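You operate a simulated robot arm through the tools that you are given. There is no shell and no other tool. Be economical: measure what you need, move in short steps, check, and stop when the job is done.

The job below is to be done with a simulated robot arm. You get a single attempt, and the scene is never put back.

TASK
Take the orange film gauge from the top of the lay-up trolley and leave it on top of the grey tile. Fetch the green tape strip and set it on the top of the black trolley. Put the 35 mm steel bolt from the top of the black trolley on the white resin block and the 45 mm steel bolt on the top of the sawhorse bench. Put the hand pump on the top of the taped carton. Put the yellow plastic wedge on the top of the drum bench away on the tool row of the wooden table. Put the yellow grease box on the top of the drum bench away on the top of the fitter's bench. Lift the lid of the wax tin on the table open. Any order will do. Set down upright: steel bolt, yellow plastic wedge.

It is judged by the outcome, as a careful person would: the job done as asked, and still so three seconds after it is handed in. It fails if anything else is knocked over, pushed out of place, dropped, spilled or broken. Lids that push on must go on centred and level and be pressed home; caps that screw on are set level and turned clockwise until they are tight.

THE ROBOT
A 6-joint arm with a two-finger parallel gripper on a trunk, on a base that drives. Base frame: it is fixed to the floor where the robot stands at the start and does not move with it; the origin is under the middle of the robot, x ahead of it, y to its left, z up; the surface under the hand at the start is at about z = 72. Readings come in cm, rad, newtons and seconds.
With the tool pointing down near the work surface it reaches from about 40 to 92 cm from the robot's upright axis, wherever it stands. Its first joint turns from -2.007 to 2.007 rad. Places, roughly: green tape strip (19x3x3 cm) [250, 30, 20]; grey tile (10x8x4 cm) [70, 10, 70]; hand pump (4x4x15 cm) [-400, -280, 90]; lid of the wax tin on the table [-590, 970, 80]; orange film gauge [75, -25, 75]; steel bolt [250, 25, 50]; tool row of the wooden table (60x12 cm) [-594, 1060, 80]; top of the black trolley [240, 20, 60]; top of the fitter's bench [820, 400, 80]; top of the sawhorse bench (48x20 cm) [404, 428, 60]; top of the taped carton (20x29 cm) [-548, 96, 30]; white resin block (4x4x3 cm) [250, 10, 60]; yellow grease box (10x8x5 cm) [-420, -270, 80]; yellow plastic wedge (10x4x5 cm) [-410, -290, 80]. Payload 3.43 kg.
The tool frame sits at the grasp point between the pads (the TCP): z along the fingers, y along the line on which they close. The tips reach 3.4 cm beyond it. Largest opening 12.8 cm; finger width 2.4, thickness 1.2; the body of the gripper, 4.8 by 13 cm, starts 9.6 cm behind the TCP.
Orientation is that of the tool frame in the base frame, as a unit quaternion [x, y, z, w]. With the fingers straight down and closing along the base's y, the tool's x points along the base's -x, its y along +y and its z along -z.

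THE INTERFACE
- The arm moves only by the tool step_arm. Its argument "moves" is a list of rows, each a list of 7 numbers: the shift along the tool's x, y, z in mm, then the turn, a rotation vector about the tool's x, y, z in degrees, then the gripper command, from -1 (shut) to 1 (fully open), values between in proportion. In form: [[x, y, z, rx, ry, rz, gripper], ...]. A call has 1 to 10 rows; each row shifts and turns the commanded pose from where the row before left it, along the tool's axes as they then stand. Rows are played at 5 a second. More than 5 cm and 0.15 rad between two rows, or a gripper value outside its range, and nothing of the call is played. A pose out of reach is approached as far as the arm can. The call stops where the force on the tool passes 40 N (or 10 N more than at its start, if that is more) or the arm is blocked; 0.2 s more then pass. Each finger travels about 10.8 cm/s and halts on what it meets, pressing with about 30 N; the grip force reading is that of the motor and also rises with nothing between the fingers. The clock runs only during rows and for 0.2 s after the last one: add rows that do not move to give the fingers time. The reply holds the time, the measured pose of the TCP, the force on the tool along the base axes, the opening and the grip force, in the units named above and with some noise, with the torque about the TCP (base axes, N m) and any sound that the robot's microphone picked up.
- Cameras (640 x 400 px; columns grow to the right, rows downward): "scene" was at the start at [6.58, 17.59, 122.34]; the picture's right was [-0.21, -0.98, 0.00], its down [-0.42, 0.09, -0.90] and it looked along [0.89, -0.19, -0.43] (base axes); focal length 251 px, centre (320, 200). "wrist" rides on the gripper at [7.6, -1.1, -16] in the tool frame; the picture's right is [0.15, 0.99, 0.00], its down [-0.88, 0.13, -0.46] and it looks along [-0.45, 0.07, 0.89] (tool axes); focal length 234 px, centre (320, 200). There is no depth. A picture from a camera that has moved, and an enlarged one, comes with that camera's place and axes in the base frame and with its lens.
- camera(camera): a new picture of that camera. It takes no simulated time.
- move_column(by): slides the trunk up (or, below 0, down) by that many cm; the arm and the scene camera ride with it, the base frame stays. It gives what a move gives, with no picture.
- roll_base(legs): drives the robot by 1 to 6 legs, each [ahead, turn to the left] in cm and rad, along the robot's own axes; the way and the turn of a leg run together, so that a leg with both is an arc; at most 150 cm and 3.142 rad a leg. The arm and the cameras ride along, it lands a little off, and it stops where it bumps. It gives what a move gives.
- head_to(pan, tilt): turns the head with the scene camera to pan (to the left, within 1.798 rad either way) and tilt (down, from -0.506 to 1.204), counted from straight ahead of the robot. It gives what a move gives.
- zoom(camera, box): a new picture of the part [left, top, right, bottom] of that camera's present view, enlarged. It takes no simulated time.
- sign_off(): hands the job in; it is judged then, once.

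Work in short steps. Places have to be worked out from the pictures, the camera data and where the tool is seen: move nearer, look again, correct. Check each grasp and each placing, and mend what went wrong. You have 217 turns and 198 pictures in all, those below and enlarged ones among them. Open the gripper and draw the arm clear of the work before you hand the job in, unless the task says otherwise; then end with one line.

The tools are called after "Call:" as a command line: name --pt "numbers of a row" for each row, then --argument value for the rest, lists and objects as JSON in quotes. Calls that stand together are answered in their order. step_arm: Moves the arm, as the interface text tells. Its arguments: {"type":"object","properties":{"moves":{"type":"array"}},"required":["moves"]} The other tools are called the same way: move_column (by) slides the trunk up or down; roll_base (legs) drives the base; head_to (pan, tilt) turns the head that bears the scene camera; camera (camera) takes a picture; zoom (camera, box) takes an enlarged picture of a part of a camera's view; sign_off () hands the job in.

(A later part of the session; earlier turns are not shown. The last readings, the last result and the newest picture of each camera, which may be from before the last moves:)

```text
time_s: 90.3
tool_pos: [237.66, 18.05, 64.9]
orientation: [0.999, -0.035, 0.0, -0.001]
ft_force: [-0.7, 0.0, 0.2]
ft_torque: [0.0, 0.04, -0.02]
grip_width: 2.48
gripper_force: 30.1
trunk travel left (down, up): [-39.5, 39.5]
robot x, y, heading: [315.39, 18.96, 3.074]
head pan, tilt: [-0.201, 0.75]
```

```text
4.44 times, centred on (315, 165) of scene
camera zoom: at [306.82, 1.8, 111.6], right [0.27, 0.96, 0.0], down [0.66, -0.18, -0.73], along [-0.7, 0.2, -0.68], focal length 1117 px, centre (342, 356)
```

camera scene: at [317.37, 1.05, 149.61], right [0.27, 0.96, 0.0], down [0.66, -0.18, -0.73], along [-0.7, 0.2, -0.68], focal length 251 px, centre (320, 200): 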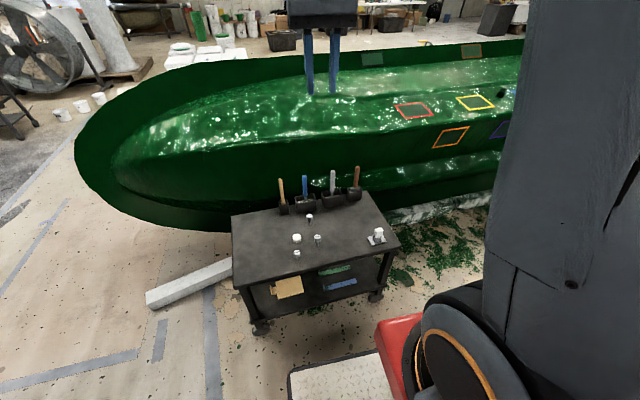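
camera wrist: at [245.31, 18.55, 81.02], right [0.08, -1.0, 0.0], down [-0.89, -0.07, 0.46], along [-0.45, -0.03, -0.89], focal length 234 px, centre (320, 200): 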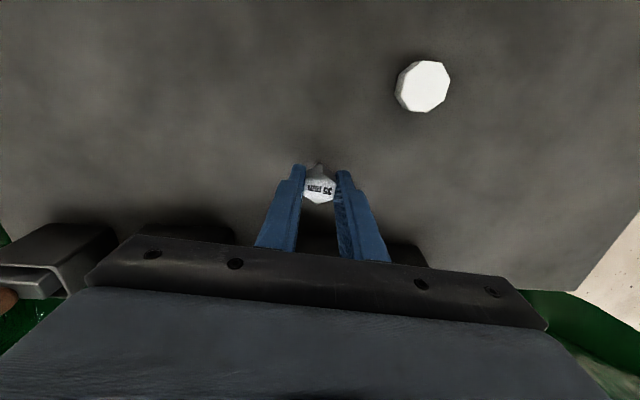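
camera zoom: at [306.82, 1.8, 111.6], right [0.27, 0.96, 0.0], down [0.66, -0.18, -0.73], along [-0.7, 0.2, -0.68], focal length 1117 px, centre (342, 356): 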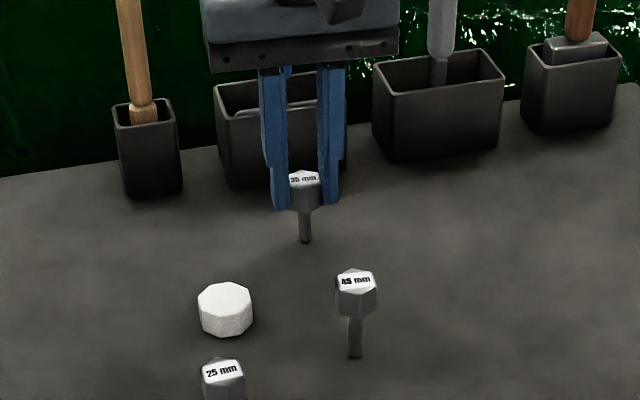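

A row was too long; also the closer picture refines the block to about (245.8, 11.1). I resend with shorter rows.

Call:
step_arm --pt "0 0 -30 0 0 0 -1" --pt "0 0 -30 0 0 0 -1" --pt "29 21 0 0 0 0 -1" --pt "29 21 0 0 0 0 -1" --pt "28 21 0 0 0 0 -1" --pt "0 0 15 0 0 0 -1" --pt "0 0 0 0 0 0 -1"

Call:
camera --camera "wrist"

Call:
zoom --camera "scene" --box '[255, 120, 375, 210]'

```text
time_s: 91.9
tool_pos: [245.74, 11.01, 69.27]
orientation: [0.999, -0.036, 0.0, 0.0]
ft_force: [0.0, 0.5, -0.6]
ft_torque: [-0.02, 0.0, 0.01]
grip_width: 2.47
gripper_force: 30.3
trunk travel left (down, up): [-39.5, 39.5]
robot x, y, heading: [315.74, 19.51, 3.07]
head pan, tilt: [-0.201, 0.75]
```

```text
157 pictures are left
camera wrist: at [253.42, 11.49, 85.3], right [0.08, -1.0, 0.0], down [-0.89, -0.07, 0.46], along [-0.45, -0.03, -0.89], focal length 234 px, centre (320, 200)
```

wrist: 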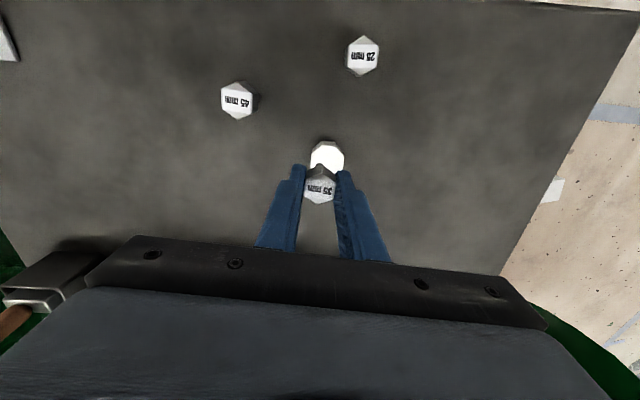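

```text
4.44 times, centred on (315, 165) of scene
camera zoom: at [306.82, 1.8, 111.6], right [0.27, 0.96, 0.0], down [0.66, -0.18, -0.73], along [-0.7, 0.2, -0.68], focal length 1117 px, centre (342, 356)
```

zoom: 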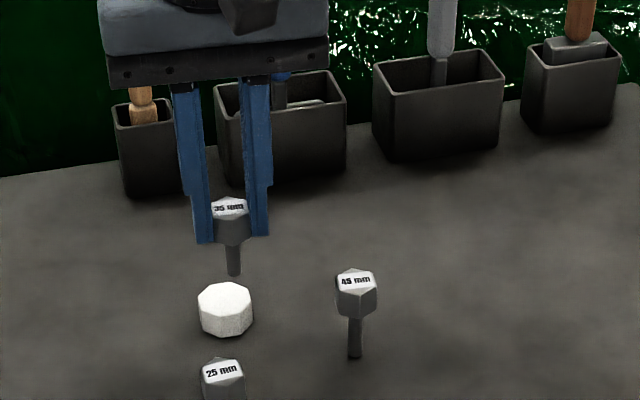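

The block centre appears slightly to -y and +x; I correct by (7, -6) mm, lower 8 mm and check.

Call:
step_arm --pt "8 5 0 0 0 0 -1" --pt "0 0 8 0 0 0 -1" --pt "0 0 0 0 0 0 -1"

Call:
zoom --camera "scene" --box '[275, 160, 323, 196]'

Call:
zoom --camera "wrist" --box '[280, 130, 376, 200]'

```text
time_s: 92.7
tool_pos: [246.57, 10.58, 68.54]
orientation: [0.999, -0.035, 0.0, 0.0]
ft_force: [-0.1, 1.2, 0.1]
ft_torque: [-0.01, 0.01, -0.01]
grip_width: 2.5
gripper_force: 29.7
trunk travel left (down, up): [-39.5, 39.5]
robot x, y, heading: [315.63, 18.88, 3.073]
head pan, tilt: [-0.201, 0.75]
```

```text
11.11 times, centred on (299, 178) of scene
camera zoom: at [306.82, 1.8, 111.6], right [0.27, 0.96, 0.0], down [0.66, -0.18, -0.73], along [-0.7, 0.2, -0.68], focal length 2794 px, centre (553, 444)
```

zoom: 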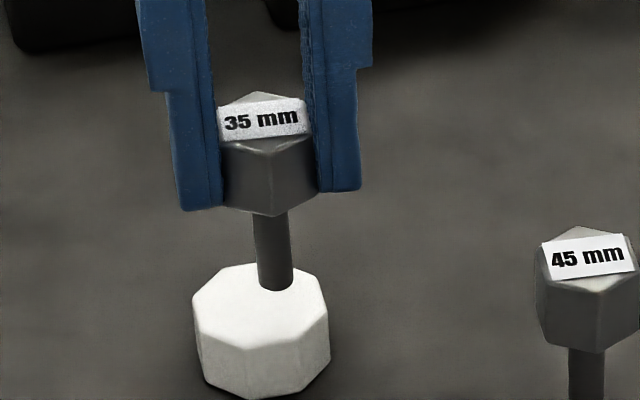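

```text
5.71 times, centred on (328, 165) of wrist
camera zoom: at [254.23, 11.04, 84.45], right [0.08, -1.0, 0.0], down [-0.89, -0.07, 0.46], along [-0.45, -0.03, -0.89], focal length 1338 px, centre (274, 400)
```

zoom: 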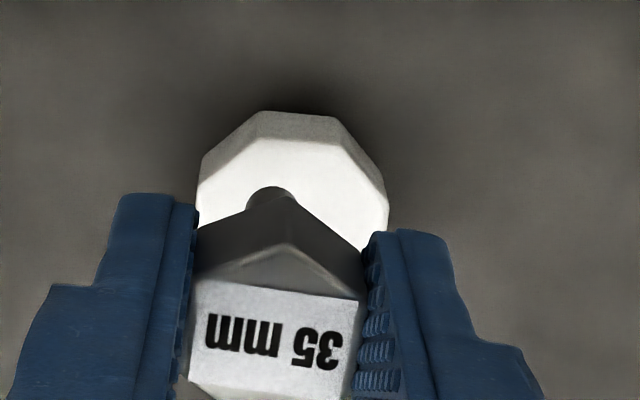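

Tip is ~3.5 mm off in y; I correct that and lower gently to contact.

Call:
step_arm --pt "0 3.5 0 0 0 0 -1" --pt "0 0 3 0 0 0 -1" --pt "0 0 2 0 0 0 -1" --pt "0 0 1 0 0 0 -1" --pt "0 0 0 0 0 0 -1"

Call:
zoom --camera "scene" --box '[275, 160, 323, 196]'

```text
time_s: 93.9
tool_pos: [246.64, 10.16, 67.89]
orientation: [0.999, -0.034, 0.0, 0.0]
ft_force: [0.3, -0.1, -0.5]
ft_torque: [0.01, 0.03, 0.01]
grip_width: 2.49
gripper_force: 29.7
trunk travel left (down, up): [-39.5, 39.5]
robot x, y, heading: [315.67, 19.23, 3.07]
head pan, tilt: [-0.201, 0.75]
```

```text
11.11 times, centred on (299, 178) of scene
camera zoom: at [306.82, 1.8, 111.6], right [0.27, 0.96, 0.0], down [0.66, -0.18, -0.73], along [-0.7, 0.2, -0.68], focal length 2794 px, centre (553, 444)
```

zoom: 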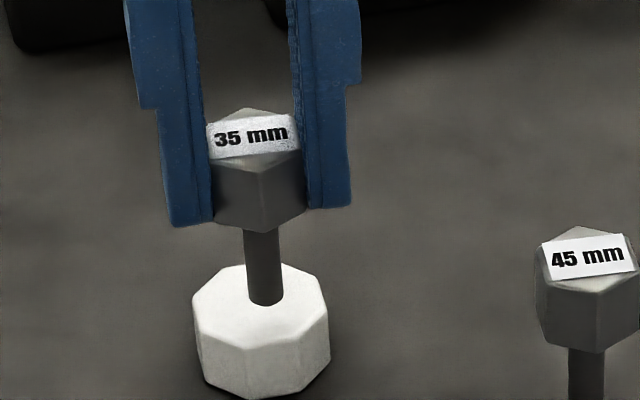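

Centred and nearly touching. I lower in 1 mm steps to feel contact.

Call:
step_arm --pt "0 0 1 0 0 0 -1" --pt "0 0 1 0 0 0 -1" --pt "0 0 0 0 0 0 -1"

```text
time_s: 94.7
tool_pos: [246.45, 10.22, 67.8]
orientation: [0.999, -0.035, 0.001, 0.0]
ft_force: [0.6, -0.5, -1.2]
ft_torque: [0.01, 0.0, 0.02]
grip_width: 2.5
gripper_force: 29.5
trunk travel left (down, up): [-39.5, 39.5]
robot x, y, heading: [315.43, 19.23, 3.069]
head pan, tilt: [-0.201, 0.75]
```

Call:
step_arm --pt "0 0 1 0 0 0 -1" --pt "0 0 1 0 0 0 -1" --pt "0 0 0 0 0 0 -1"

```text
time_s: 95.5
tool_pos: [246.52, 10.41, 67.62]
orientation: [0.999, -0.034, 0.0, 0.0]
ft_force: [-0.2, 1.2, -0.8]
ft_torque: [-0.01, -0.01, -0.02]
grip_width: 2.49
gripper_force: 30.4
trunk travel left (down, up): [-39.5, 39.5]
robot x, y, heading: [315.37, 18.93, 3.069]
head pan, tilt: [-0.201, 0.75]
```

Call:
step_arm --pt "0 0 1.5 0 0 0 -1" --pt "0 0 1.5 0 0 0 -1" --pt "0 0 0 0 0 0 -1"

Call:
zoom --camera "scene" --box '[275, 160, 323, 196]'

```text
time_s: 96.3
tool_pos: [246.53, 10.36, 67.27]
orientation: [0.999, -0.036, 0.0, 0.0]
ft_force: [-0.2, -0.1, -0.2]
ft_torque: [-0.03, -0.02, -0.03]
grip_width: 2.51
gripper_force: 30.1
trunk travel left (down, up): [-39.5, 39.5]
robot x, y, heading: [315.6, 19.04, 3.067]
head pan, tilt: [-0.201, 0.75]
```

```text
11.11 times, centred on (299, 178) of scene
camera zoom: at [306.82, 1.8, 111.6], right [0.27, 0.96, 0.0], down [0.66, -0.18, -0.73], along [-0.7, 0.2, -0.68], focal length 2794 px, centre (553, 444)
```

zoom: 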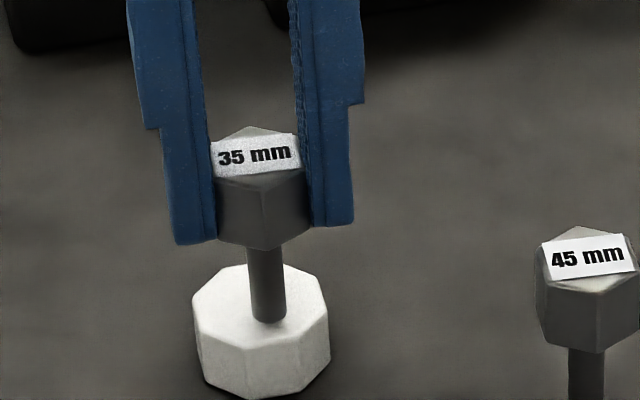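

The tip is now past the top-face centre towards +x and still not down. I raise 3 mm, shift 8 mm to -x, and lower again.

Call:
step_arm --pt "0 0 -3 0 0 0 -1" --pt "-8 1 0 0 0 0 -1" --pt "0 0 3 0 0 0 -1" --pt "0 0 1.5 0 0 0 -1" --pt "0 0 0 0 0 0 -1"

Call:
zoom --camera "scene" --box '[275, 160, 323, 196]'

Call:
zoom --camera "wrist" --box '[280, 130, 376, 200]'

```text
time_s: 97.5
tool_pos: [245.63, 10.26, 67.23]
orientation: [0.999, -0.035, 0.0, 0.0]
ft_force: [2.7, -0.3, 7.9]
ft_torque: [0.01, -0.11, -0.01]
grip_width: 2.49
gripper_force: 29.8
trunk travel left (down, up): [-39.5, 39.5]
robot x, y, heading: [315.39, 18.92, 3.066]
head pan, tilt: [-0.201, 0.75]
```

```text
11.11 times, centred on (299, 178) of scene
camera zoom: at [306.86, 1.8, 111.61], right [0.27, 0.96, 0.0], down [0.66, -0.18, -0.73], along [-0.7, 0.2, -0.68], focal length 2794 px, centre (553, 444)
```

zoom: 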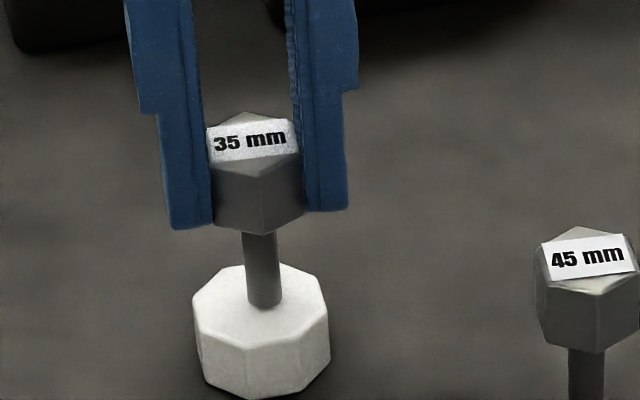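

```text
5.71 times, centred on (328, 165) of wrist
camera zoom: at [253.37, 10.81, 83.18], right [0.08, -1.0, 0.0], down [-0.89, -0.07, 0.46], along [-0.46, -0.03, -0.89], focal length 1338 px, centre (274, 400)
```

zoom: 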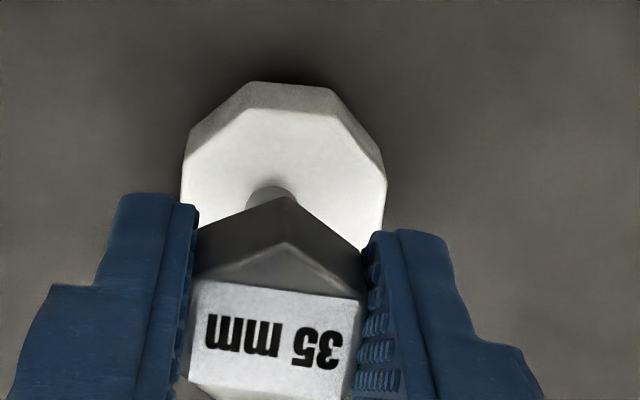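

Contact (8 N) with the tip centred. I relax, open, rise and inspect.

Call:
step_arm --pt "0 0 -0.7 0 0 0 -1" --pt "0 0 0 0 0 0 -0.35" --pt "0 0 0 0 0 0 -0.35" --pt "0 0 -20 0 0 0 -0.35" --pt "0 0 -40 0 0 0 -0.2" --pt "0 0 -20 0 0 0 -0.1" --pt "0 0 0 0 0 0 -0.1"

Call:
zoom --camera "scene" --box '[255, 130, 375, 220]'

Call:
camera --camera "wrist"

```text
time_s: 99.1
tool_pos: [245.85, 10.21, 75.0]
orientation: [0.999, -0.035, 0.0, 0.0]
ft_force: [0.7, 1.0, 1.0]
ft_torque: [0.03, -0.02, 0.02]
grip_width: 5.73
gripper_force: 0.0
trunk travel left (down, up): [-39.5, 39.5]
robot x, y, heading: [315.36, 19.28, 3.068]
head pan, tilt: [-0.201, 0.75]
```

```text
4.44 times, centred on (315, 175) of scene
camera zoom: at [306.82, 1.8, 111.6], right [0.27, 0.96, 0.0], down [0.66, -0.18, -0.73], along [-0.7, 0.2, -0.68], focal length 1117 px, centre (342, 311)
```

zoom: 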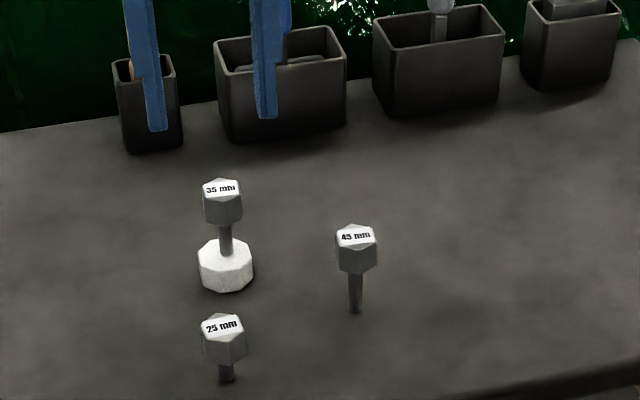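

```text
148 pictures are left
camera wrist: at [253.45, 10.66, 91.08], right [0.08, -1.0, 0.0], down [-0.89, -0.07, 0.46], along [-0.45, -0.03, -0.89], focal length 234 px, centre (320, 200)
```

wrist: 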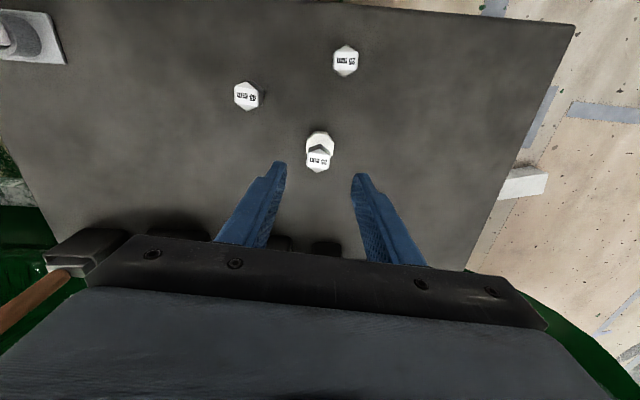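

The 35 mm bolt stands on the block. For the tape on the low shelf I need to reach in from the trolley's +y end; first I retract and raise the arm.

Call:
step_arm --pt "0 0 -50 0 0 0 0" --pt "0 0 -50 0 0 0 0" --pt "0 0 -50 0 0 0 0" --pt "50 0 -20 0 0 0 0" --pt "50 0 0 0 0 0 0" --pt "50 0 0 0 0 0 0" --pt "0 0 0 0 0 0 0"

Call:
move_column --by 38

Call:
head_to --pan -0.9 --tilt 0.5

Call:
camera --camera "scene"

```text
refused: row 4 steps farther than a row can; nothing moved
```

```text
time_s: 102.8
tool_pos: [245.71, 10.25, 113.28]
orientation: [0.999, -0.036, 0.0, 0.0]
ft_force: [1.1, 0.4, 0.2]
ft_torque: [0.0, 0.0, 0.02]
grip_width: 5.78
gripper_force: 0.0
trunk travel left (down, up): [-77.5, 1.5]
robot x, y, heading: [315.72, 19.07, 3.073]
head pan, tilt: [-0.201, 0.75]
```

```text
time_s: 103.8
tool_pos: [245.81, 10.27, 113.17]
orientation: [0.999, -0.035, -0.001, 0.0]
ft_force: [0.6, -0.5, 0.1]
ft_torque: [0.01, -0.01, 0.01]
grip_width: 5.75
gripper_force: 0.0
trunk travel left (down, up): [-77.5, 1.5]
robot x, y, heading: [315.62, 19.42, 3.071]
head pan, tilt: [-0.901, 0.499]
```

```text
147 pictures are left
camera scene: at [320.22, 6.33, 151.8], right [0.83, 0.56, 0.0], down [0.27, -0.4, -0.88], along [-0.5, 0.72, -0.48], focal length 251 px, centre (320, 200)
```

scene: 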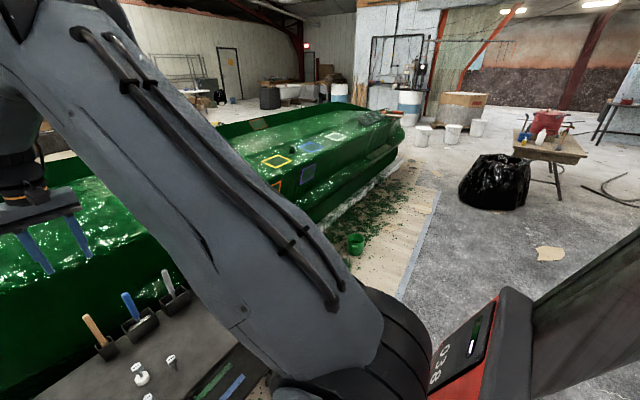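

Path north is clear (green bucket is at about (243,177)). I retract the arm and drive to the trolley's +y end, facing -y.

Call:
step_arm --pt "0 0 -50 0 0 0 0" --pt "49 0 0 0 0 0 0" --pt "49 0 0 0 0 0 0" --pt "49 0 0 0 0 0 0" --pt "0 0 0 0 0 0 0"

Call:
roll_base --legs '[[0, -1.5], [92, 0], [0, 1.571], [32, 0], [0, 1.571]]'

Call:
move_column --by -40

Call:
head_to --pan -0.5 --tilt 0.85

Call:
camera --camera "scene"

```text
time_s: 105.0
tool_pos: [260.21, 9.31, 118.05]
orientation: [0.999, -0.036, 0.0, 0.0]
ft_force: [0.1, -0.6, 0.1]
ft_torque: [-0.03, 0.03, 0.0]
grip_width: 6.39
gripper_force: 0.0
trunk travel left (down, up): [-77.5, 1.5]
robot x, y, heading: [315.38, 19.24, 3.069]
head pan, tilt: [-0.901, 0.499]
```

```text
time_s: 122.7
tool_pos: [295.32, 54.3, 118.06]
orientation: [0.723, 0.691, 0.0, -0.001]
ft_force: [-0.2, -0.1, 0.1]
ft_torque: [0.0, 0.0, 0.0]
grip_width: 6.42
gripper_force: 0.1
trunk travel left (down, up): [-77.5, 1.5]
robot x, y, heading: [284.48, 109.57, -1.615]
head pan, tilt: [-0.901, 0.499]
```

```text
time_s: 126.6
tool_pos: [295.15, 54.4, 78.11]
orientation: [0.723, 0.691, 0.0, 0.0]
ft_force: [-0.8, -1.1, 0.0]
ft_torque: [0.0, -0.03, 0.0]
grip_width: 6.4
gripper_force: 0.1
trunk travel left (down, up): [-37.5, 41.5]
robot x, y, heading: [284.37, 109.55, -1.618]
head pan, tilt: [-0.901, 0.499]
```

```text
time_s: 127.4
tool_pos: [295.2, 54.38, 78.08]
orientation: [0.723, 0.691, 0.0, 0.0]
ft_force: [0.2, 0.6, 0.1]
ft_torque: [0.0, 0.04, 0.03]
grip_width: 6.38
gripper_force: 0.1
trunk travel left (down, up): [-37.5, 41.5]
robot x, y, heading: [284.24, 109.39, -1.614]
head pan, tilt: [-0.499, 0.85]
```

```text
146 pictures are left
camera scene: at [299.79, 101.77, 108.81], right [-0.85, 0.52, 0.0], down [0.39, 0.64, -0.66], along [-0.34, -0.56, -0.75], focal length 251 px, centre (320, 200)
```

scene: 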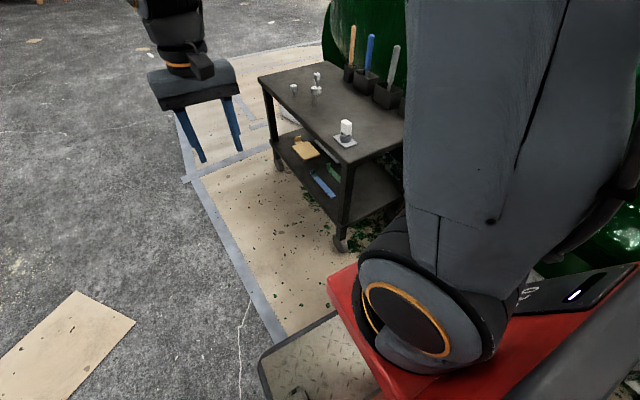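

The arm's swing will come from its right side. I back 8 cm, then roll the gripper 180° so the wrist camera will sit above the tool when it's pitched horizontal.

Call:
roll_base --legs '[[-8, 0]]'

Call:
step_arm --pt "0 0 0 0 0 8.5 0" --pt "0 0 0 0 0 8.5 0" --pt "0 0 0 0 0 8.5 0" --pt "0 0 0 0 0 8.5 0" --pt "0 0 0 0 0 8.5 0" --pt "0 0 0 0 0 8.5 0" --pt "0 0 0 0 0 8.5 0" --pt "0 0 0 0 0 8.5 0" --pt "0 0 0 0 0 8.5 0" --pt "0 0 0 0 0 8.5 0"

Call:
step_arm --pt "0 0 0 0 0 8.5 0" --pt "0 0 0 0 0 8.5 0" --pt "0 0 0 0 0 8.5 0" --pt "0 0 0 0 0 8.5 0" --pt "0 0 0 0 0 8.5 0" --pt "0 0 0 0 0 8.5 0" --pt "0 0 0 0 0 8.5 0" --pt "0 0 0 0 0 8.5 0" --pt "0 0 0 0 0 8.5 0" --pt "0 0 0 0 0 8.5 0"

```text
time_s: 128.5
tool_pos: [295.56, 62.02, 78.04]
orientation: [0.723, 0.691, 0.0, 0.0]
ft_force: [0.8, 0.1, -0.3]
ft_torque: [-0.01, -0.02, 0.0]
grip_width: 6.38
gripper_force: 0.0
trunk travel left (down, up): [-37.5, 41.5]
robot x, y, heading: [284.63, 117.42, -1.62]
head pan, tilt: [-0.499, 0.85]
```

```text
time_s: 130.7
tool_pos: [295.76, 62.21, 78.04]
orientation: [1.0, 0.019, 0.0, 0.0]
ft_force: [-0.5, 0.1, 0.0]
ft_torque: [0.0, 0.02, -0.03]
grip_width: 6.4
gripper_force: 0.0
trunk travel left (down, up): [-37.5, 41.5]
robot x, y, heading: [284.36, 117.67, -1.614]
head pan, tilt: [-0.499, 0.85]
```

```text
time_s: 132.9
tool_pos: [288.57, 61.43, 77.28]
orientation: [0.762, -0.648, 0.018, -0.015]
ft_force: [-0.2, 0.6, -0.2]
ft_torque: [0.04, 0.01, -0.02]
grip_width: 6.43
gripper_force: 0.0
out of reach, approached as far as the arm can: row 9, 10
trunk travel left (down, up): [-37.5, 41.5]
robot x, y, heading: [284.57, 117.84, -1.617]
head pan, tilt: [-0.499, 0.85]
```

Joint limit is near, but swinging the arm to the right relieves it. I shift the tool ~30 cm to -x.

Call:
step_arm --pt "-6.4 49 0 0 0 0 0" --pt "-6.4 49 0 0 0 0 0" --pt "-6.4 49 0 0 0 0 0" --pt "-6.4 49 0 0 0 0 0" --pt "-6.4 49 0 0 0 0 0" --pt "-6.4 49 0 0 0 0 0" --pt "0 0 0 0 0 5 0" --pt "0 0 0 0 0 2.4 0"

```text
time_s: 134.7
tool_pos: [258.77, 60.54, 75.73]
orientation: [0.718, -0.695, 0.018, -0.017]
ft_force: [-0.2, 0.4, 0.6]
ft_torque: [0.0, 0.01, 0.0]
grip_width: 6.36
gripper_force: 0.0
trunk travel left (down, up): [-37.5, 41.5]
robot x, y, heading: [284.74, 117.36, -1.62]
head pan, tilt: [-0.499, 0.85]
```

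Orientation is near target. Now I pitch the tool 68° so that it points along -y, 22° downward.

Call:
step_arm --pt "0 0 0 0 8.5 0 0" --pt "0 0 0 0 8.5 0 0" --pt "0 0 0 0 8.5 0 0" --pt "0 0 0 0 8.5 0 0" --pt "0 0 0 0 8.5 0 0" --pt "0 0 0 0 8.5 0 0" --pt "0 0 0 0 8.5 0 0" --pt "0 0 0 0 8.5 0 0" --pt "0 0 0 0 0 0 0"

Call:
camera --camera "scene"

Call:
camera --camera "wrist"

```text
time_s: 136.7
tool_pos: [258.99, 60.47, 75.76]
orientation: [-0.585, 0.586, -0.416, -0.375]
ft_force: [0.9, 0.2, -0.2]
ft_torque: [0.0, -0.02, 0.01]
grip_width: 6.41
gripper_force: 0.0
trunk travel left (down, up): [-37.5, 41.5]
robot x, y, heading: [284.47, 117.38, -1.617]
head pan, tilt: [-0.499, 0.85]
```

```text
145 pictures are left
camera scene: at [300.15, 109.67, 108.8], right [-0.85, 0.52, 0.0], down [0.39, 0.64, -0.66], along [-0.34, -0.56, -0.75], focal length 251 px, centre (320, 200)
```

scene: 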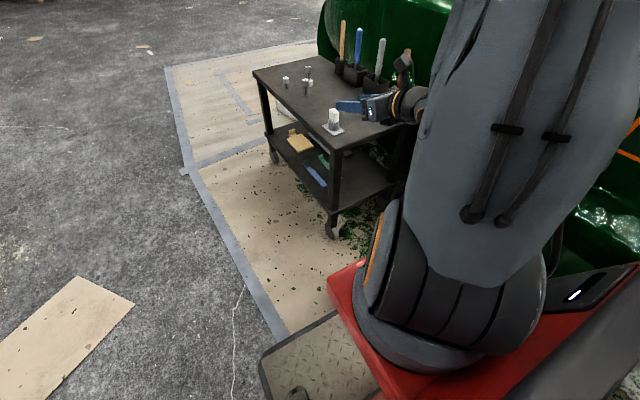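

```text
144 pictures are left
camera wrist: at [259.05, 72.45, 88.9], right [-0.99, -0.09, 0.09], down [-0.12, 0.75, -0.65], along [-0.01, -0.66, -0.75], focal length 234 px, centre (320, 200)
```

wrist: 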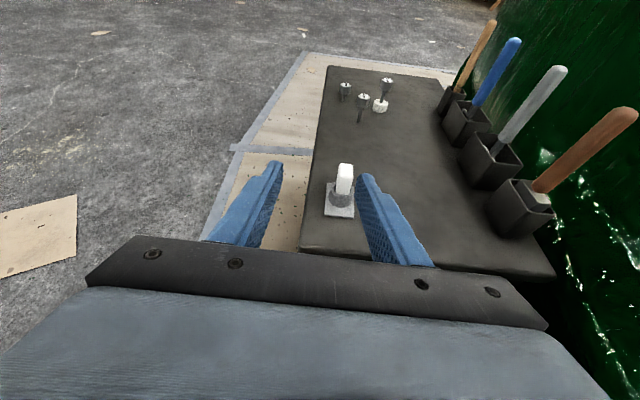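

The pose works. I correct the small roll, shift to x≈246 and back to y≈66, then lower the column to shelf level.

Call:
step_arm --pt "-6.1 41 -20 0 0 -3 0" --pt "-6.1 41 -20 0 0 0 0" --pt "-6.1 41 -20 0 0 0 0" --pt "0 0 0 0 0 0 0"

Call:
move_column --by -37

Call:
camera --camera "wrist"

Call:
camera --camera "scene"

```text
time_s: 137.7
tool_pos: [246.48, 66.01, 76.15]
orientation: [0.601, -0.57, 0.406, 0.385]
ft_force: [0.3, -0.4, -0.4]
ft_torque: [0.02, 0.03, 0.02]
grip_width: 6.39
gripper_force: 0.1
trunk travel left (down, up): [-37.5, 41.5]
robot x, y, heading: [284.26, 117.01, -1.618]
head pan, tilt: [-0.499, 0.85]
```

```text
time_s: 141.3
tool_pos: [246.31, 66.13, 39.19]
orientation: [0.601, -0.57, 0.406, 0.385]
ft_force: [-0.3, -0.1, 0.5]
ft_torque: [-0.03, 0.01, 0.01]
grip_width: 6.39
gripper_force: 0.1
trunk travel left (down, up): [-0.5, 78.5]
robot x, y, heading: [284.41, 117.37, -1.618]
head pan, tilt: [-0.499, 0.85]
```

```text
143 pictures are left
camera wrist: at [246.82, 78.09, 52.24], right [-0.98, -0.11, 0.14], down [-0.17, 0.74, -0.65], along [-0.03, -0.66, -0.75], focal length 234 px, centre (320, 200)
```

wrist: 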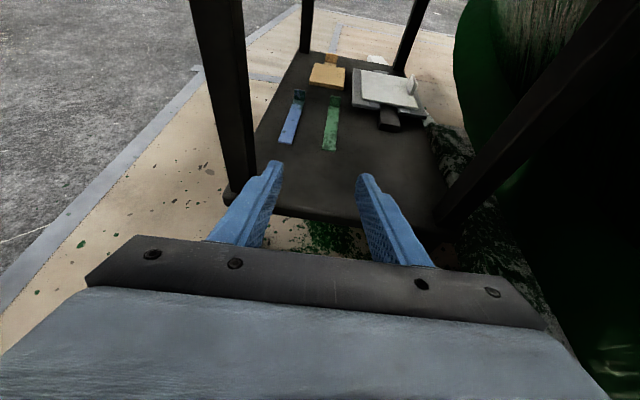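

```text
142 pictures are left
camera scene: at [299.67, 99.38, 71.81], right [-0.85, 0.52, 0.0], down [0.39, 0.64, -0.66], along [-0.34, -0.56, -0.75], focal length 251 px, centre (320, 200)
```

scene: 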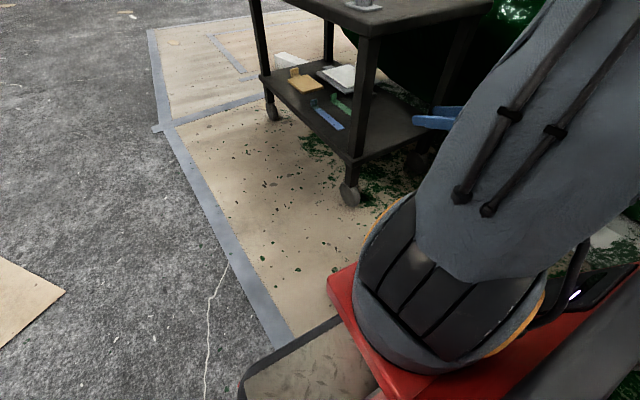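

The strip appears to be flat with a raised tab at its far end. I zoom in.

Call:
zoom --camera "wrist" --box '[260, 60, 430, 170]'

Call:
zoom --camera "scene" --box '[270, 50, 400, 150]'

```text
3.64 times, centred on (345, 115) of wrist
camera zoom: at [246.82, 78.09, 52.24], right [-0.98, -0.11, 0.14], down [-0.17, 0.74, -0.65], along [-0.03, -0.66, -0.75], focal length 852 px, centre (229, 509)
```

zoom: 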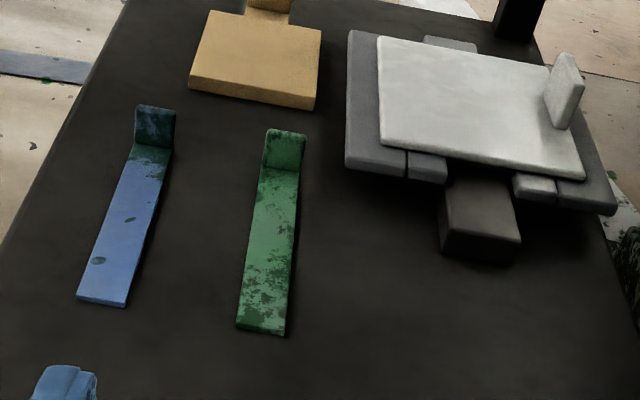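

```text
4.00 times, centred on (335, 100) of scene
camera zoom: at [299.67, 99.38, 71.81], right [-0.85, 0.52, 0.0], down [0.39, 0.64, -0.66], along [-0.34, -0.56, -0.75], focal length 1006 px, centre (260, 600)
```

zoom: 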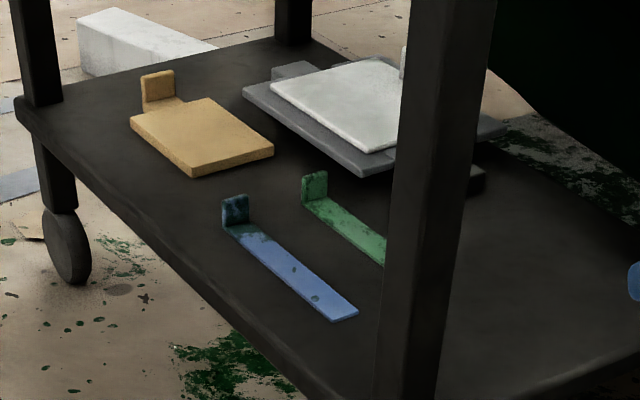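

The strip is flat with an upright tab at its low-y end, best pinched on the tab from the +x side. I raise the column and drive back round to the +x side with the trolley ahead-right of the robot.

Call:
move_column --by 40

Call:
roll_base --legs '[[0, 1.6], [52, 0], [0, -1.571], [127, 0], [0, -1.571]]'

Call:
head_to --pan -0.2 --tilt 0.7

Call:
camera --camera "scene"

```text
time_s: 145.1
tool_pos: [246.18, 66.11, 79.21]
orientation: [0.601, -0.57, 0.406, 0.385]
ft_force: [-0.3, -0.1, 0.1]
ft_torque: [-0.03, 0.04, -0.01]
grip_width: 6.37
gripper_force: 0.1
trunk travel left (down, up): [-40.5, 38.5]
robot x, y, heading: [284.5, 117.31, -1.62]
head pan, tilt: [-0.499, 0.85]
```

```text
time_s: 165.4
tool_pos: [279.0, 32.52, 79.25]
orientation: [-0.016, 0.828, -0.011, -0.56]
ft_force: [-0.1, 1.0, 0.5]
ft_torque: [0.0, 0.01, 0.03]
grip_width: 6.37
gripper_force: 0.1
trunk travel left (down, up): [-40.5, 38.5]
robot x, y, heading: [329.64, -6.21, 3.079]
head pan, tilt: [-0.499, 0.85]
```

```text
time_s: 166.2
tool_pos: [278.94, 32.53, 79.23]
orientation: [-0.016, 0.829, -0.01, -0.559]
ft_force: [0.0, -0.1, 0.2]
ft_torque: [0.01, 0.02, 0.02]
grip_width: 6.4
gripper_force: 0.1
trunk travel left (down, up): [-40.5, 38.5]
robot x, y, heading: [330.28, -6.52, 3.078]
head pan, tilt: [-0.201, 0.7]
```

```text
139 pictures are left
camera scene: at [321.13, -23.73, 113.03], right [0.26, 0.97, 0.0], down [0.62, -0.17, -0.76], along [-0.74, 0.2, -0.64], focal length 251 px, centre (320, 200)
```

scene: 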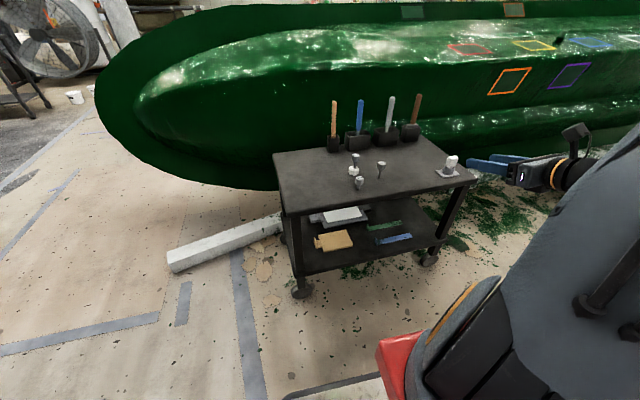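

The tool points along -x. I tilt it 11° further down and lower the column to look under the top with the wrist camera.

Call:
step_arm --pt "0 0 0 0 -5.5 0 0" --pt "0 0 0 0 -5.5 0 0" --pt "0 0 0 0 0 0 0"

Call:
move_column --by -38

Call:
camera --camera "wrist"

Call:
camera --camera "scene"

```text
time_s: 167.1
tool_pos: [278.96, 32.63, 79.15]
orientation: [-0.016, 0.879, -0.008, -0.477]
ft_force: [0.6, -0.1, 0.0]
ft_torque: [0.0, 0.02, 0.02]
grip_width: 6.39
gripper_force: 0.1
trunk travel left (down, up): [-40.5, 38.5]
robot x, y, heading: [329.8, -6.29, 3.082]
head pan, tilt: [-0.201, 0.7]
```

```text
time_s: 170.7
tool_pos: [278.89, 32.58, 41.16]
orientation: [-0.017, 0.878, -0.009, -0.478]
ft_force: [-1.6, -0.2, 0.3]
ft_torque: [-0.01, 0.02, 0.02]
grip_width: 6.41
gripper_force: 0.2
trunk travel left (down, up): [-2.5, 76.5]
robot x, y, heading: [329.88, -6.29, 3.084]
head pan, tilt: [-0.201, 0.7]
```

```text
138 pictures are left
camera wrist: at [288.29, 31.74, 56.29], right [-0.12, 0.99, 0.12], down [0.86, 0.16, -0.49], along [-0.5, 0.05, -0.86], focal length 234 px, centre (320, 200)
```

wrist: 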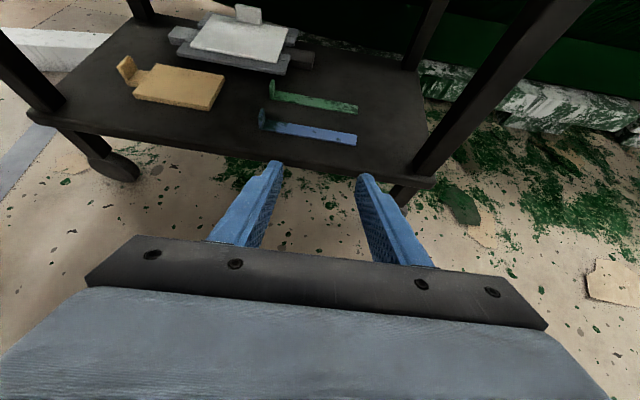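

```text
137 pictures are left
camera scene: at [310.57, -23.09, 75.03], right [0.26, 0.97, 0.0], down [0.62, -0.17, -0.76], along [-0.74, 0.2, -0.64], focal length 251 px, centre (320, 200)
```

scene: 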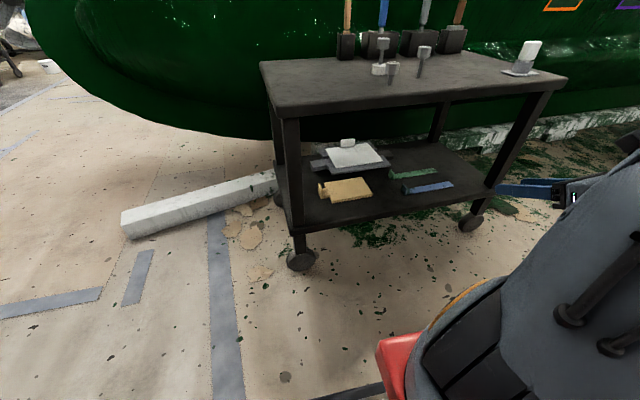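

Triangulating both wrist views gives shelf z≈22.3 and the green tab at about (245.4, 21.2). I move to a point 20 cm back along the tool axis and check.

Call:
step_arm --pt "11.9 -25.3 37.3 0 0 0 -0.2" --pt "11.9 -25.3 37.3 0 0 0 -0.2" --pt "11.9 -25.3 37.3 0 0 0 -0.2" --pt "11.9 -25.3 37.3 0 0 0 -0.2" --pt "0 0 0 0 0 0 -0.2"

Call:
camera --camera "wrist"

Call:
camera --camera "scene"

```text
time_s: 171.9
tool_pos: [264.16, 21.92, 37.04]
orientation: [-0.017, 0.878, -0.009, -0.478]
ft_force: [0.1, 0.8, 0.7]
ft_torque: [0.04, 0.01, 0.04]
grip_width: 5.09
gripper_force: 0.0
trunk travel left (down, up): [-2.5, 76.5]
robot x, y, heading: [329.75, -5.52, 3.079]
head pan, tilt: [-0.201, 0.7]
```

```text
136 pictures are left
camera wrist: at [273.55, 21.04, 52.17], right [-0.12, 0.99, 0.12], down [0.86, 0.16, -0.49], along [-0.5, 0.05, -0.86], focal length 234 px, centre (320, 200)
```

wrist: 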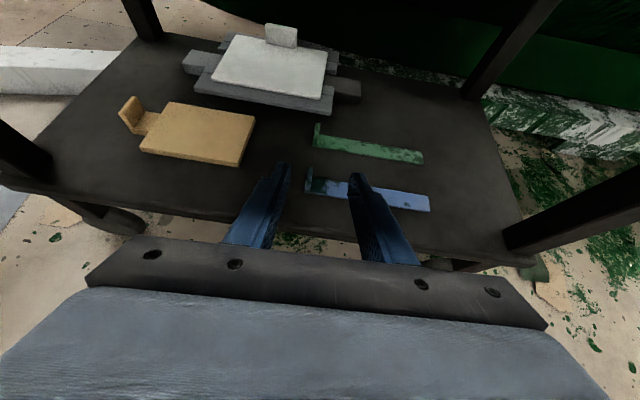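

```text
135 pictures are left
camera scene: at [310.58, -23.09, 75.03], right [0.26, 0.97, 0.0], down [0.62, -0.17, -0.76], along [-0.74, 0.2, -0.64], focal length 251 px, centre (320, 200)
```

scene: 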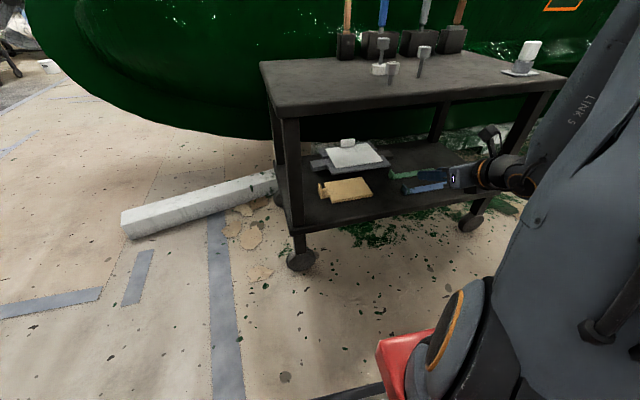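

Tab confirmed at about (244.5, 20.9). I advance 15 cm along the tool axis and check.

Call:
step_arm --pt "1 -1 40 0 0 0 -0.2" --pt "1 -1 40 0 0 0 -0.2" --pt "1 -1 40 0 0 0 -0.2" --pt "0 0 30 0 0 0 -0.2" --pt "0 0 0 0 0 0 -0.2"

Call:
camera --camera "wrist"

Call:
zoom --camera "scene" --box '[300, 50, 600, 240]'

```text
time_s: 173.1
tool_pos: [251.35, 21.39, 29.14]
orientation: [-0.017, 0.879, -0.01, -0.477]
ft_force: [-1.1, -0.5, -0.3]
ft_torque: [0.0, 0.01, -0.04]
grip_width: 5.12
gripper_force: 0.2
trunk travel left (down, up): [-2.5, 76.5]
robot x, y, heading: [329.79, -6.48, 3.082]
head pan, tilt: [-0.201, 0.7]
```

```text
134 pictures are left
camera wrist: at [260.85, 20.42, 44.14], right [-0.12, 0.99, 0.12], down [0.86, 0.16, -0.49], along [-0.5, 0.05, -0.86], focal length 234 px, centre (320, 200)
```

wrist: 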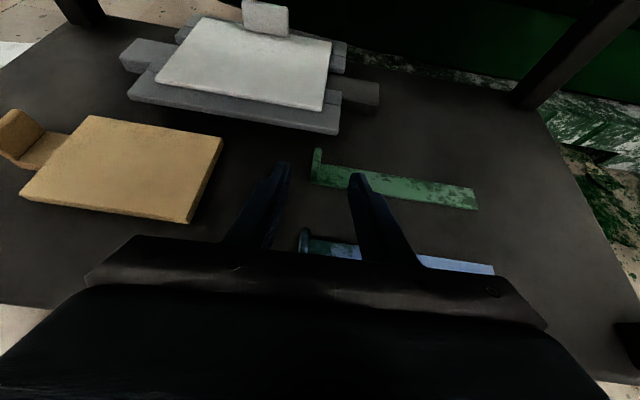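

```text
2.11 times, centred on (450, 145) of scene
camera zoom: at [310.58, -23.09, 75.03], right [0.26, 0.97, 0.0], down [0.62, -0.17, -0.76], along [-0.74, 0.2, -0.64], focal length 529 px, centre (46, 316)
```

zoom: 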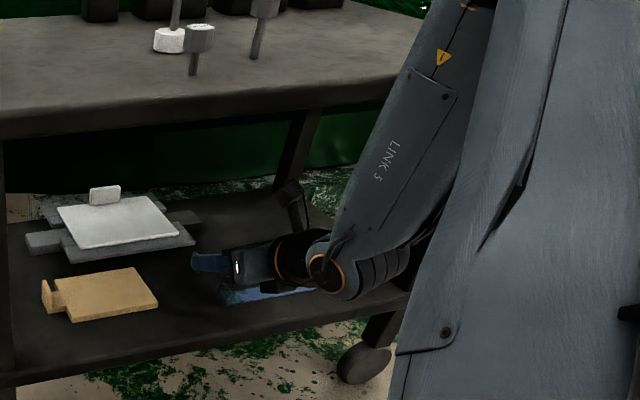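

Tab seen at (244.2, 20.6). I advance the final 57 mm with small corrections.

Call:
step_arm --pt "2 -3 25 0 0 0 -0.2" --pt "1 -3 20 0 0 0 -0.2" --pt "0 0 12 0 0 0 -0.2" --pt "0 0 0 0 0 0 -0.2"

Call:
camera --camera "wrist"

Call:
zoom --camera "scene" --box '[340, 130, 460, 220]'

```text
time_s: 174.1
tool_pos: [246.52, 20.27, 26.3]
orientation: [-0.016, 0.878, -0.008, -0.478]
ft_force: [0.3, 0.8, 0.7]
ft_torque: [0.0, 0.01, -0.02]
grip_width: 5.12
gripper_force: 0.3
trunk travel left (down, up): [-2.5, 76.5]
robot x, y, heading: [329.92, -6.31, 3.08]
head pan, tilt: [-0.201, 0.7]
```

```text
132 pictures are left
camera wrist: at [255.85, 19.54, 41.35], right [-0.12, 0.99, 0.12], down [0.86, 0.16, -0.49], along [-0.5, 0.05, -0.86], focal length 234 px, centre (320, 200)
```

wrist: 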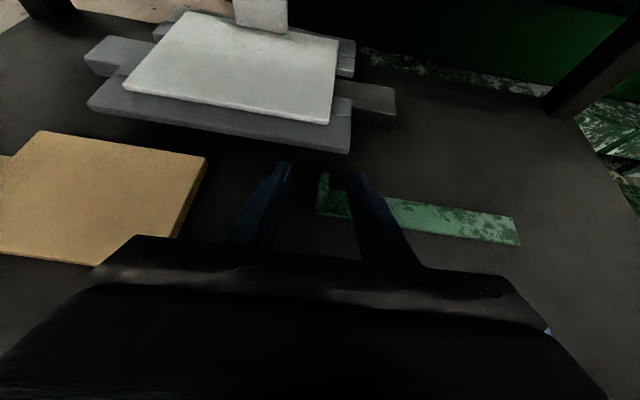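

```text
4.44 times, centred on (400, 175) of scene
camera zoom: at [310.57, -23.09, 75.03], right [0.26, 0.97, 0.0], down [0.62, -0.17, -0.76], along [-0.74, 0.2, -0.64], focal length 1117 px, centre (-36, 311)
```

zoom: 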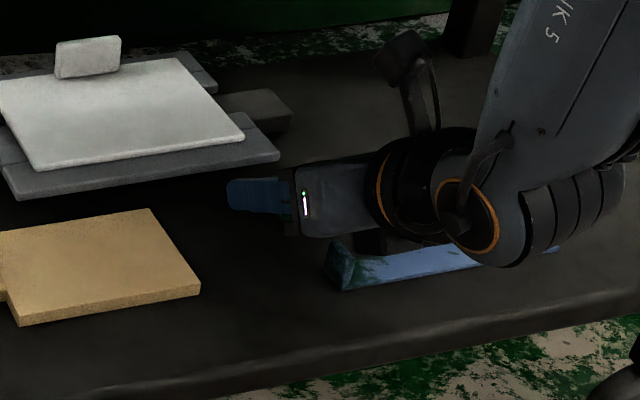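

Call:
zoom --camera "wrist" --box '[260, 150, 400, 240]'

```text
4.44 times, centred on (330, 195) of wrist
camera zoom: at [255.85, 19.54, 41.35], right [-0.12, 0.99, 0.12], down [0.86, 0.16, -0.49], along [-0.5, 0.05, -0.86], focal length 1041 px, centre (276, 222)
```

zoom: 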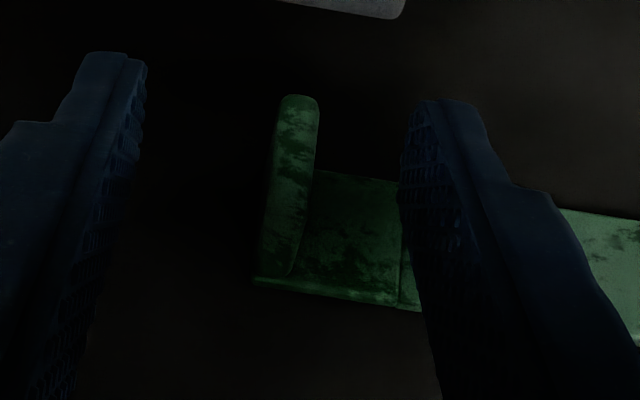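

The tab is between the pads. I close and then lift 6 cm.

Call:
step_arm --pt "0 0 0 0 0 0 -1" --pt "0 0 0 0 0 0 -1" --pt "0 0 0 0 0 0 -1" --pt "0 0 0 0 0 0 -1"

Call:
zoom --camera "wrist" --box '[260, 150, 400, 240]'

```text
time_s: 175.1
tool_pos: [246.58, 20.45, 26.23]
orientation: [-0.017, 0.878, -0.009, -0.478]
ft_force: [-0.5, 0.1, 0.2]
ft_torque: [0.02, 0.04, 0.0]
grip_width: 0.65
gripper_force: 30.4
trunk travel left (down, up): [-2.5, 76.5]
robot x, y, heading: [329.89, -6.81, 3.077]
head pan, tilt: [-0.201, 0.7]
```

```text
4.44 times, centred on (330, 195) of wrist
camera zoom: at [255.86, 19.52, 41.36], right [-0.12, 0.99, 0.12], down [0.86, 0.16, -0.49], along [-0.5, 0.05, -0.86], focal length 1041 px, centre (276, 222)
```

zoom: 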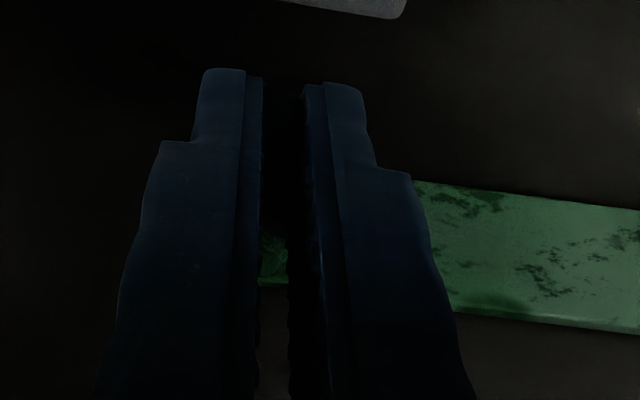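

Width 0.65 cm: the tab is pinched. I lift 4 cm and check.

Call:
step_arm --pt "16.8 0 -10.8 0 0 0 -1" --pt "16.8 0 -10.8 0 0 0 -1" --pt "0 0 0 0 0 0 -1"

Call:
camera --camera "wrist"

```text
time_s: 175.9
tool_pos: [246.65, 20.25, 30.28]
orientation: [-0.017, 0.878, -0.009, -0.478]
ft_force: [-0.8, 0.0, -0.6]
ft_torque: [-0.02, -0.02, -0.04]
grip_width: 0.67
gripper_force: 29.8
trunk travel left (down, up): [-2.5, 76.5]
robot x, y, heading: [329.86, -6.63, 3.081]
head pan, tilt: [-0.201, 0.7]
```

```text
128 pictures are left
camera wrist: at [256.0, 19.43, 45.41], right [-0.12, 0.99, 0.12], down [0.86, 0.16, -0.49], along [-0.5, 0.05, -0.86], focal length 234 px, centre (320, 200)
```

wrist: 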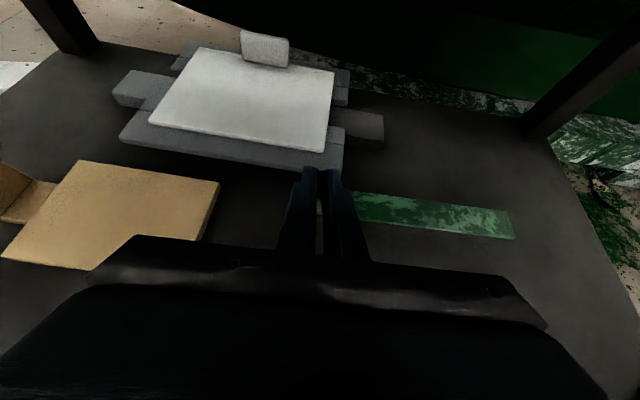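

Strip lifted level. I retract it out toward +x and raise the column.

Call:
step_arm --pt "-24.4 -1.7 -37.8 0 0 0 -1" --pt "-24.4 -1.7 -37.8 0 0 0 -1" --pt "-24.4 -1.7 -37.8 0 0 0 -1" --pt "-24.4 -1.7 -37.8 0 0 0 -1" --pt "-24.4 -1.7 -37.8 0 0 0 -1" --pt "-24.4 -1.7 -37.8 0 0 0 -1" --pt "0 0 0 0 0 0 -1"

Call:
move_column --by 40

Call:
camera --camera "wrist"

Call:
camera --camera "scene"

```text
time_s: 177.5
tool_pos: [273.04, 21.56, 30.35]
orientation: [-0.017, 0.878, -0.01, -0.478]
ft_force: [0.3, 0.6, 0.1]
ft_torque: [-0.01, 0.02, 0.03]
grip_width: 0.66
gripper_force: 30.3
out of reach, approached as far as the arm can: row 6
trunk travel left (down, up): [-2.5, 76.5]
robot x, y, heading: [329.97, -6.1, 3.076]
head pan, tilt: [-0.201, 0.7]
```

```text
time_s: 181.3
tool_pos: [273.03, 21.26, 70.14]
orientation: [-0.017, 0.878, -0.009, -0.478]
ft_force: [0.3, 0.2, -0.5]
ft_torque: [-0.01, -0.02, -0.01]
grip_width: 0.67
gripper_force: 30.2
trunk travel left (down, up): [-42.5, 36.5]
robot x, y, heading: [329.9, -6.47, 3.08]
head pan, tilt: [-0.201, 0.7]
```

```text
127 pictures are left
camera wrist: at [282.42, 20.39, 85.21], right [-0.12, 0.99, 0.12], down [0.86, 0.16, -0.49], along [-0.5, 0.05, -0.86], focal length 234 px, centre (320, 200)
```

wrist: 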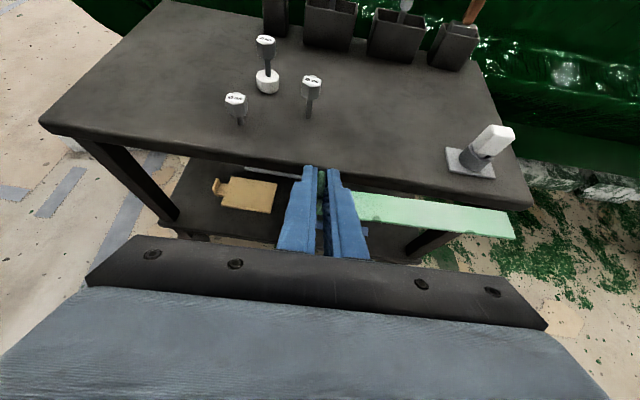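

```text
126 pictures are left
camera scene: at [321.68, -23.77, 115.03], right [0.26, 0.97, 0.0], down [0.62, -0.17, -0.76], along [-0.74, 0.2, -0.64], focal length 251 px, centre (320, 200)
```

scene: 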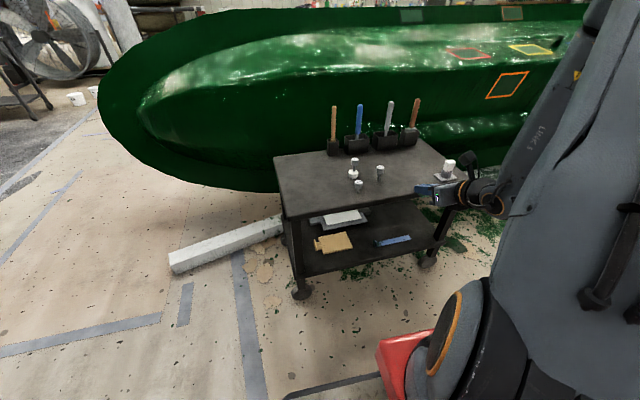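

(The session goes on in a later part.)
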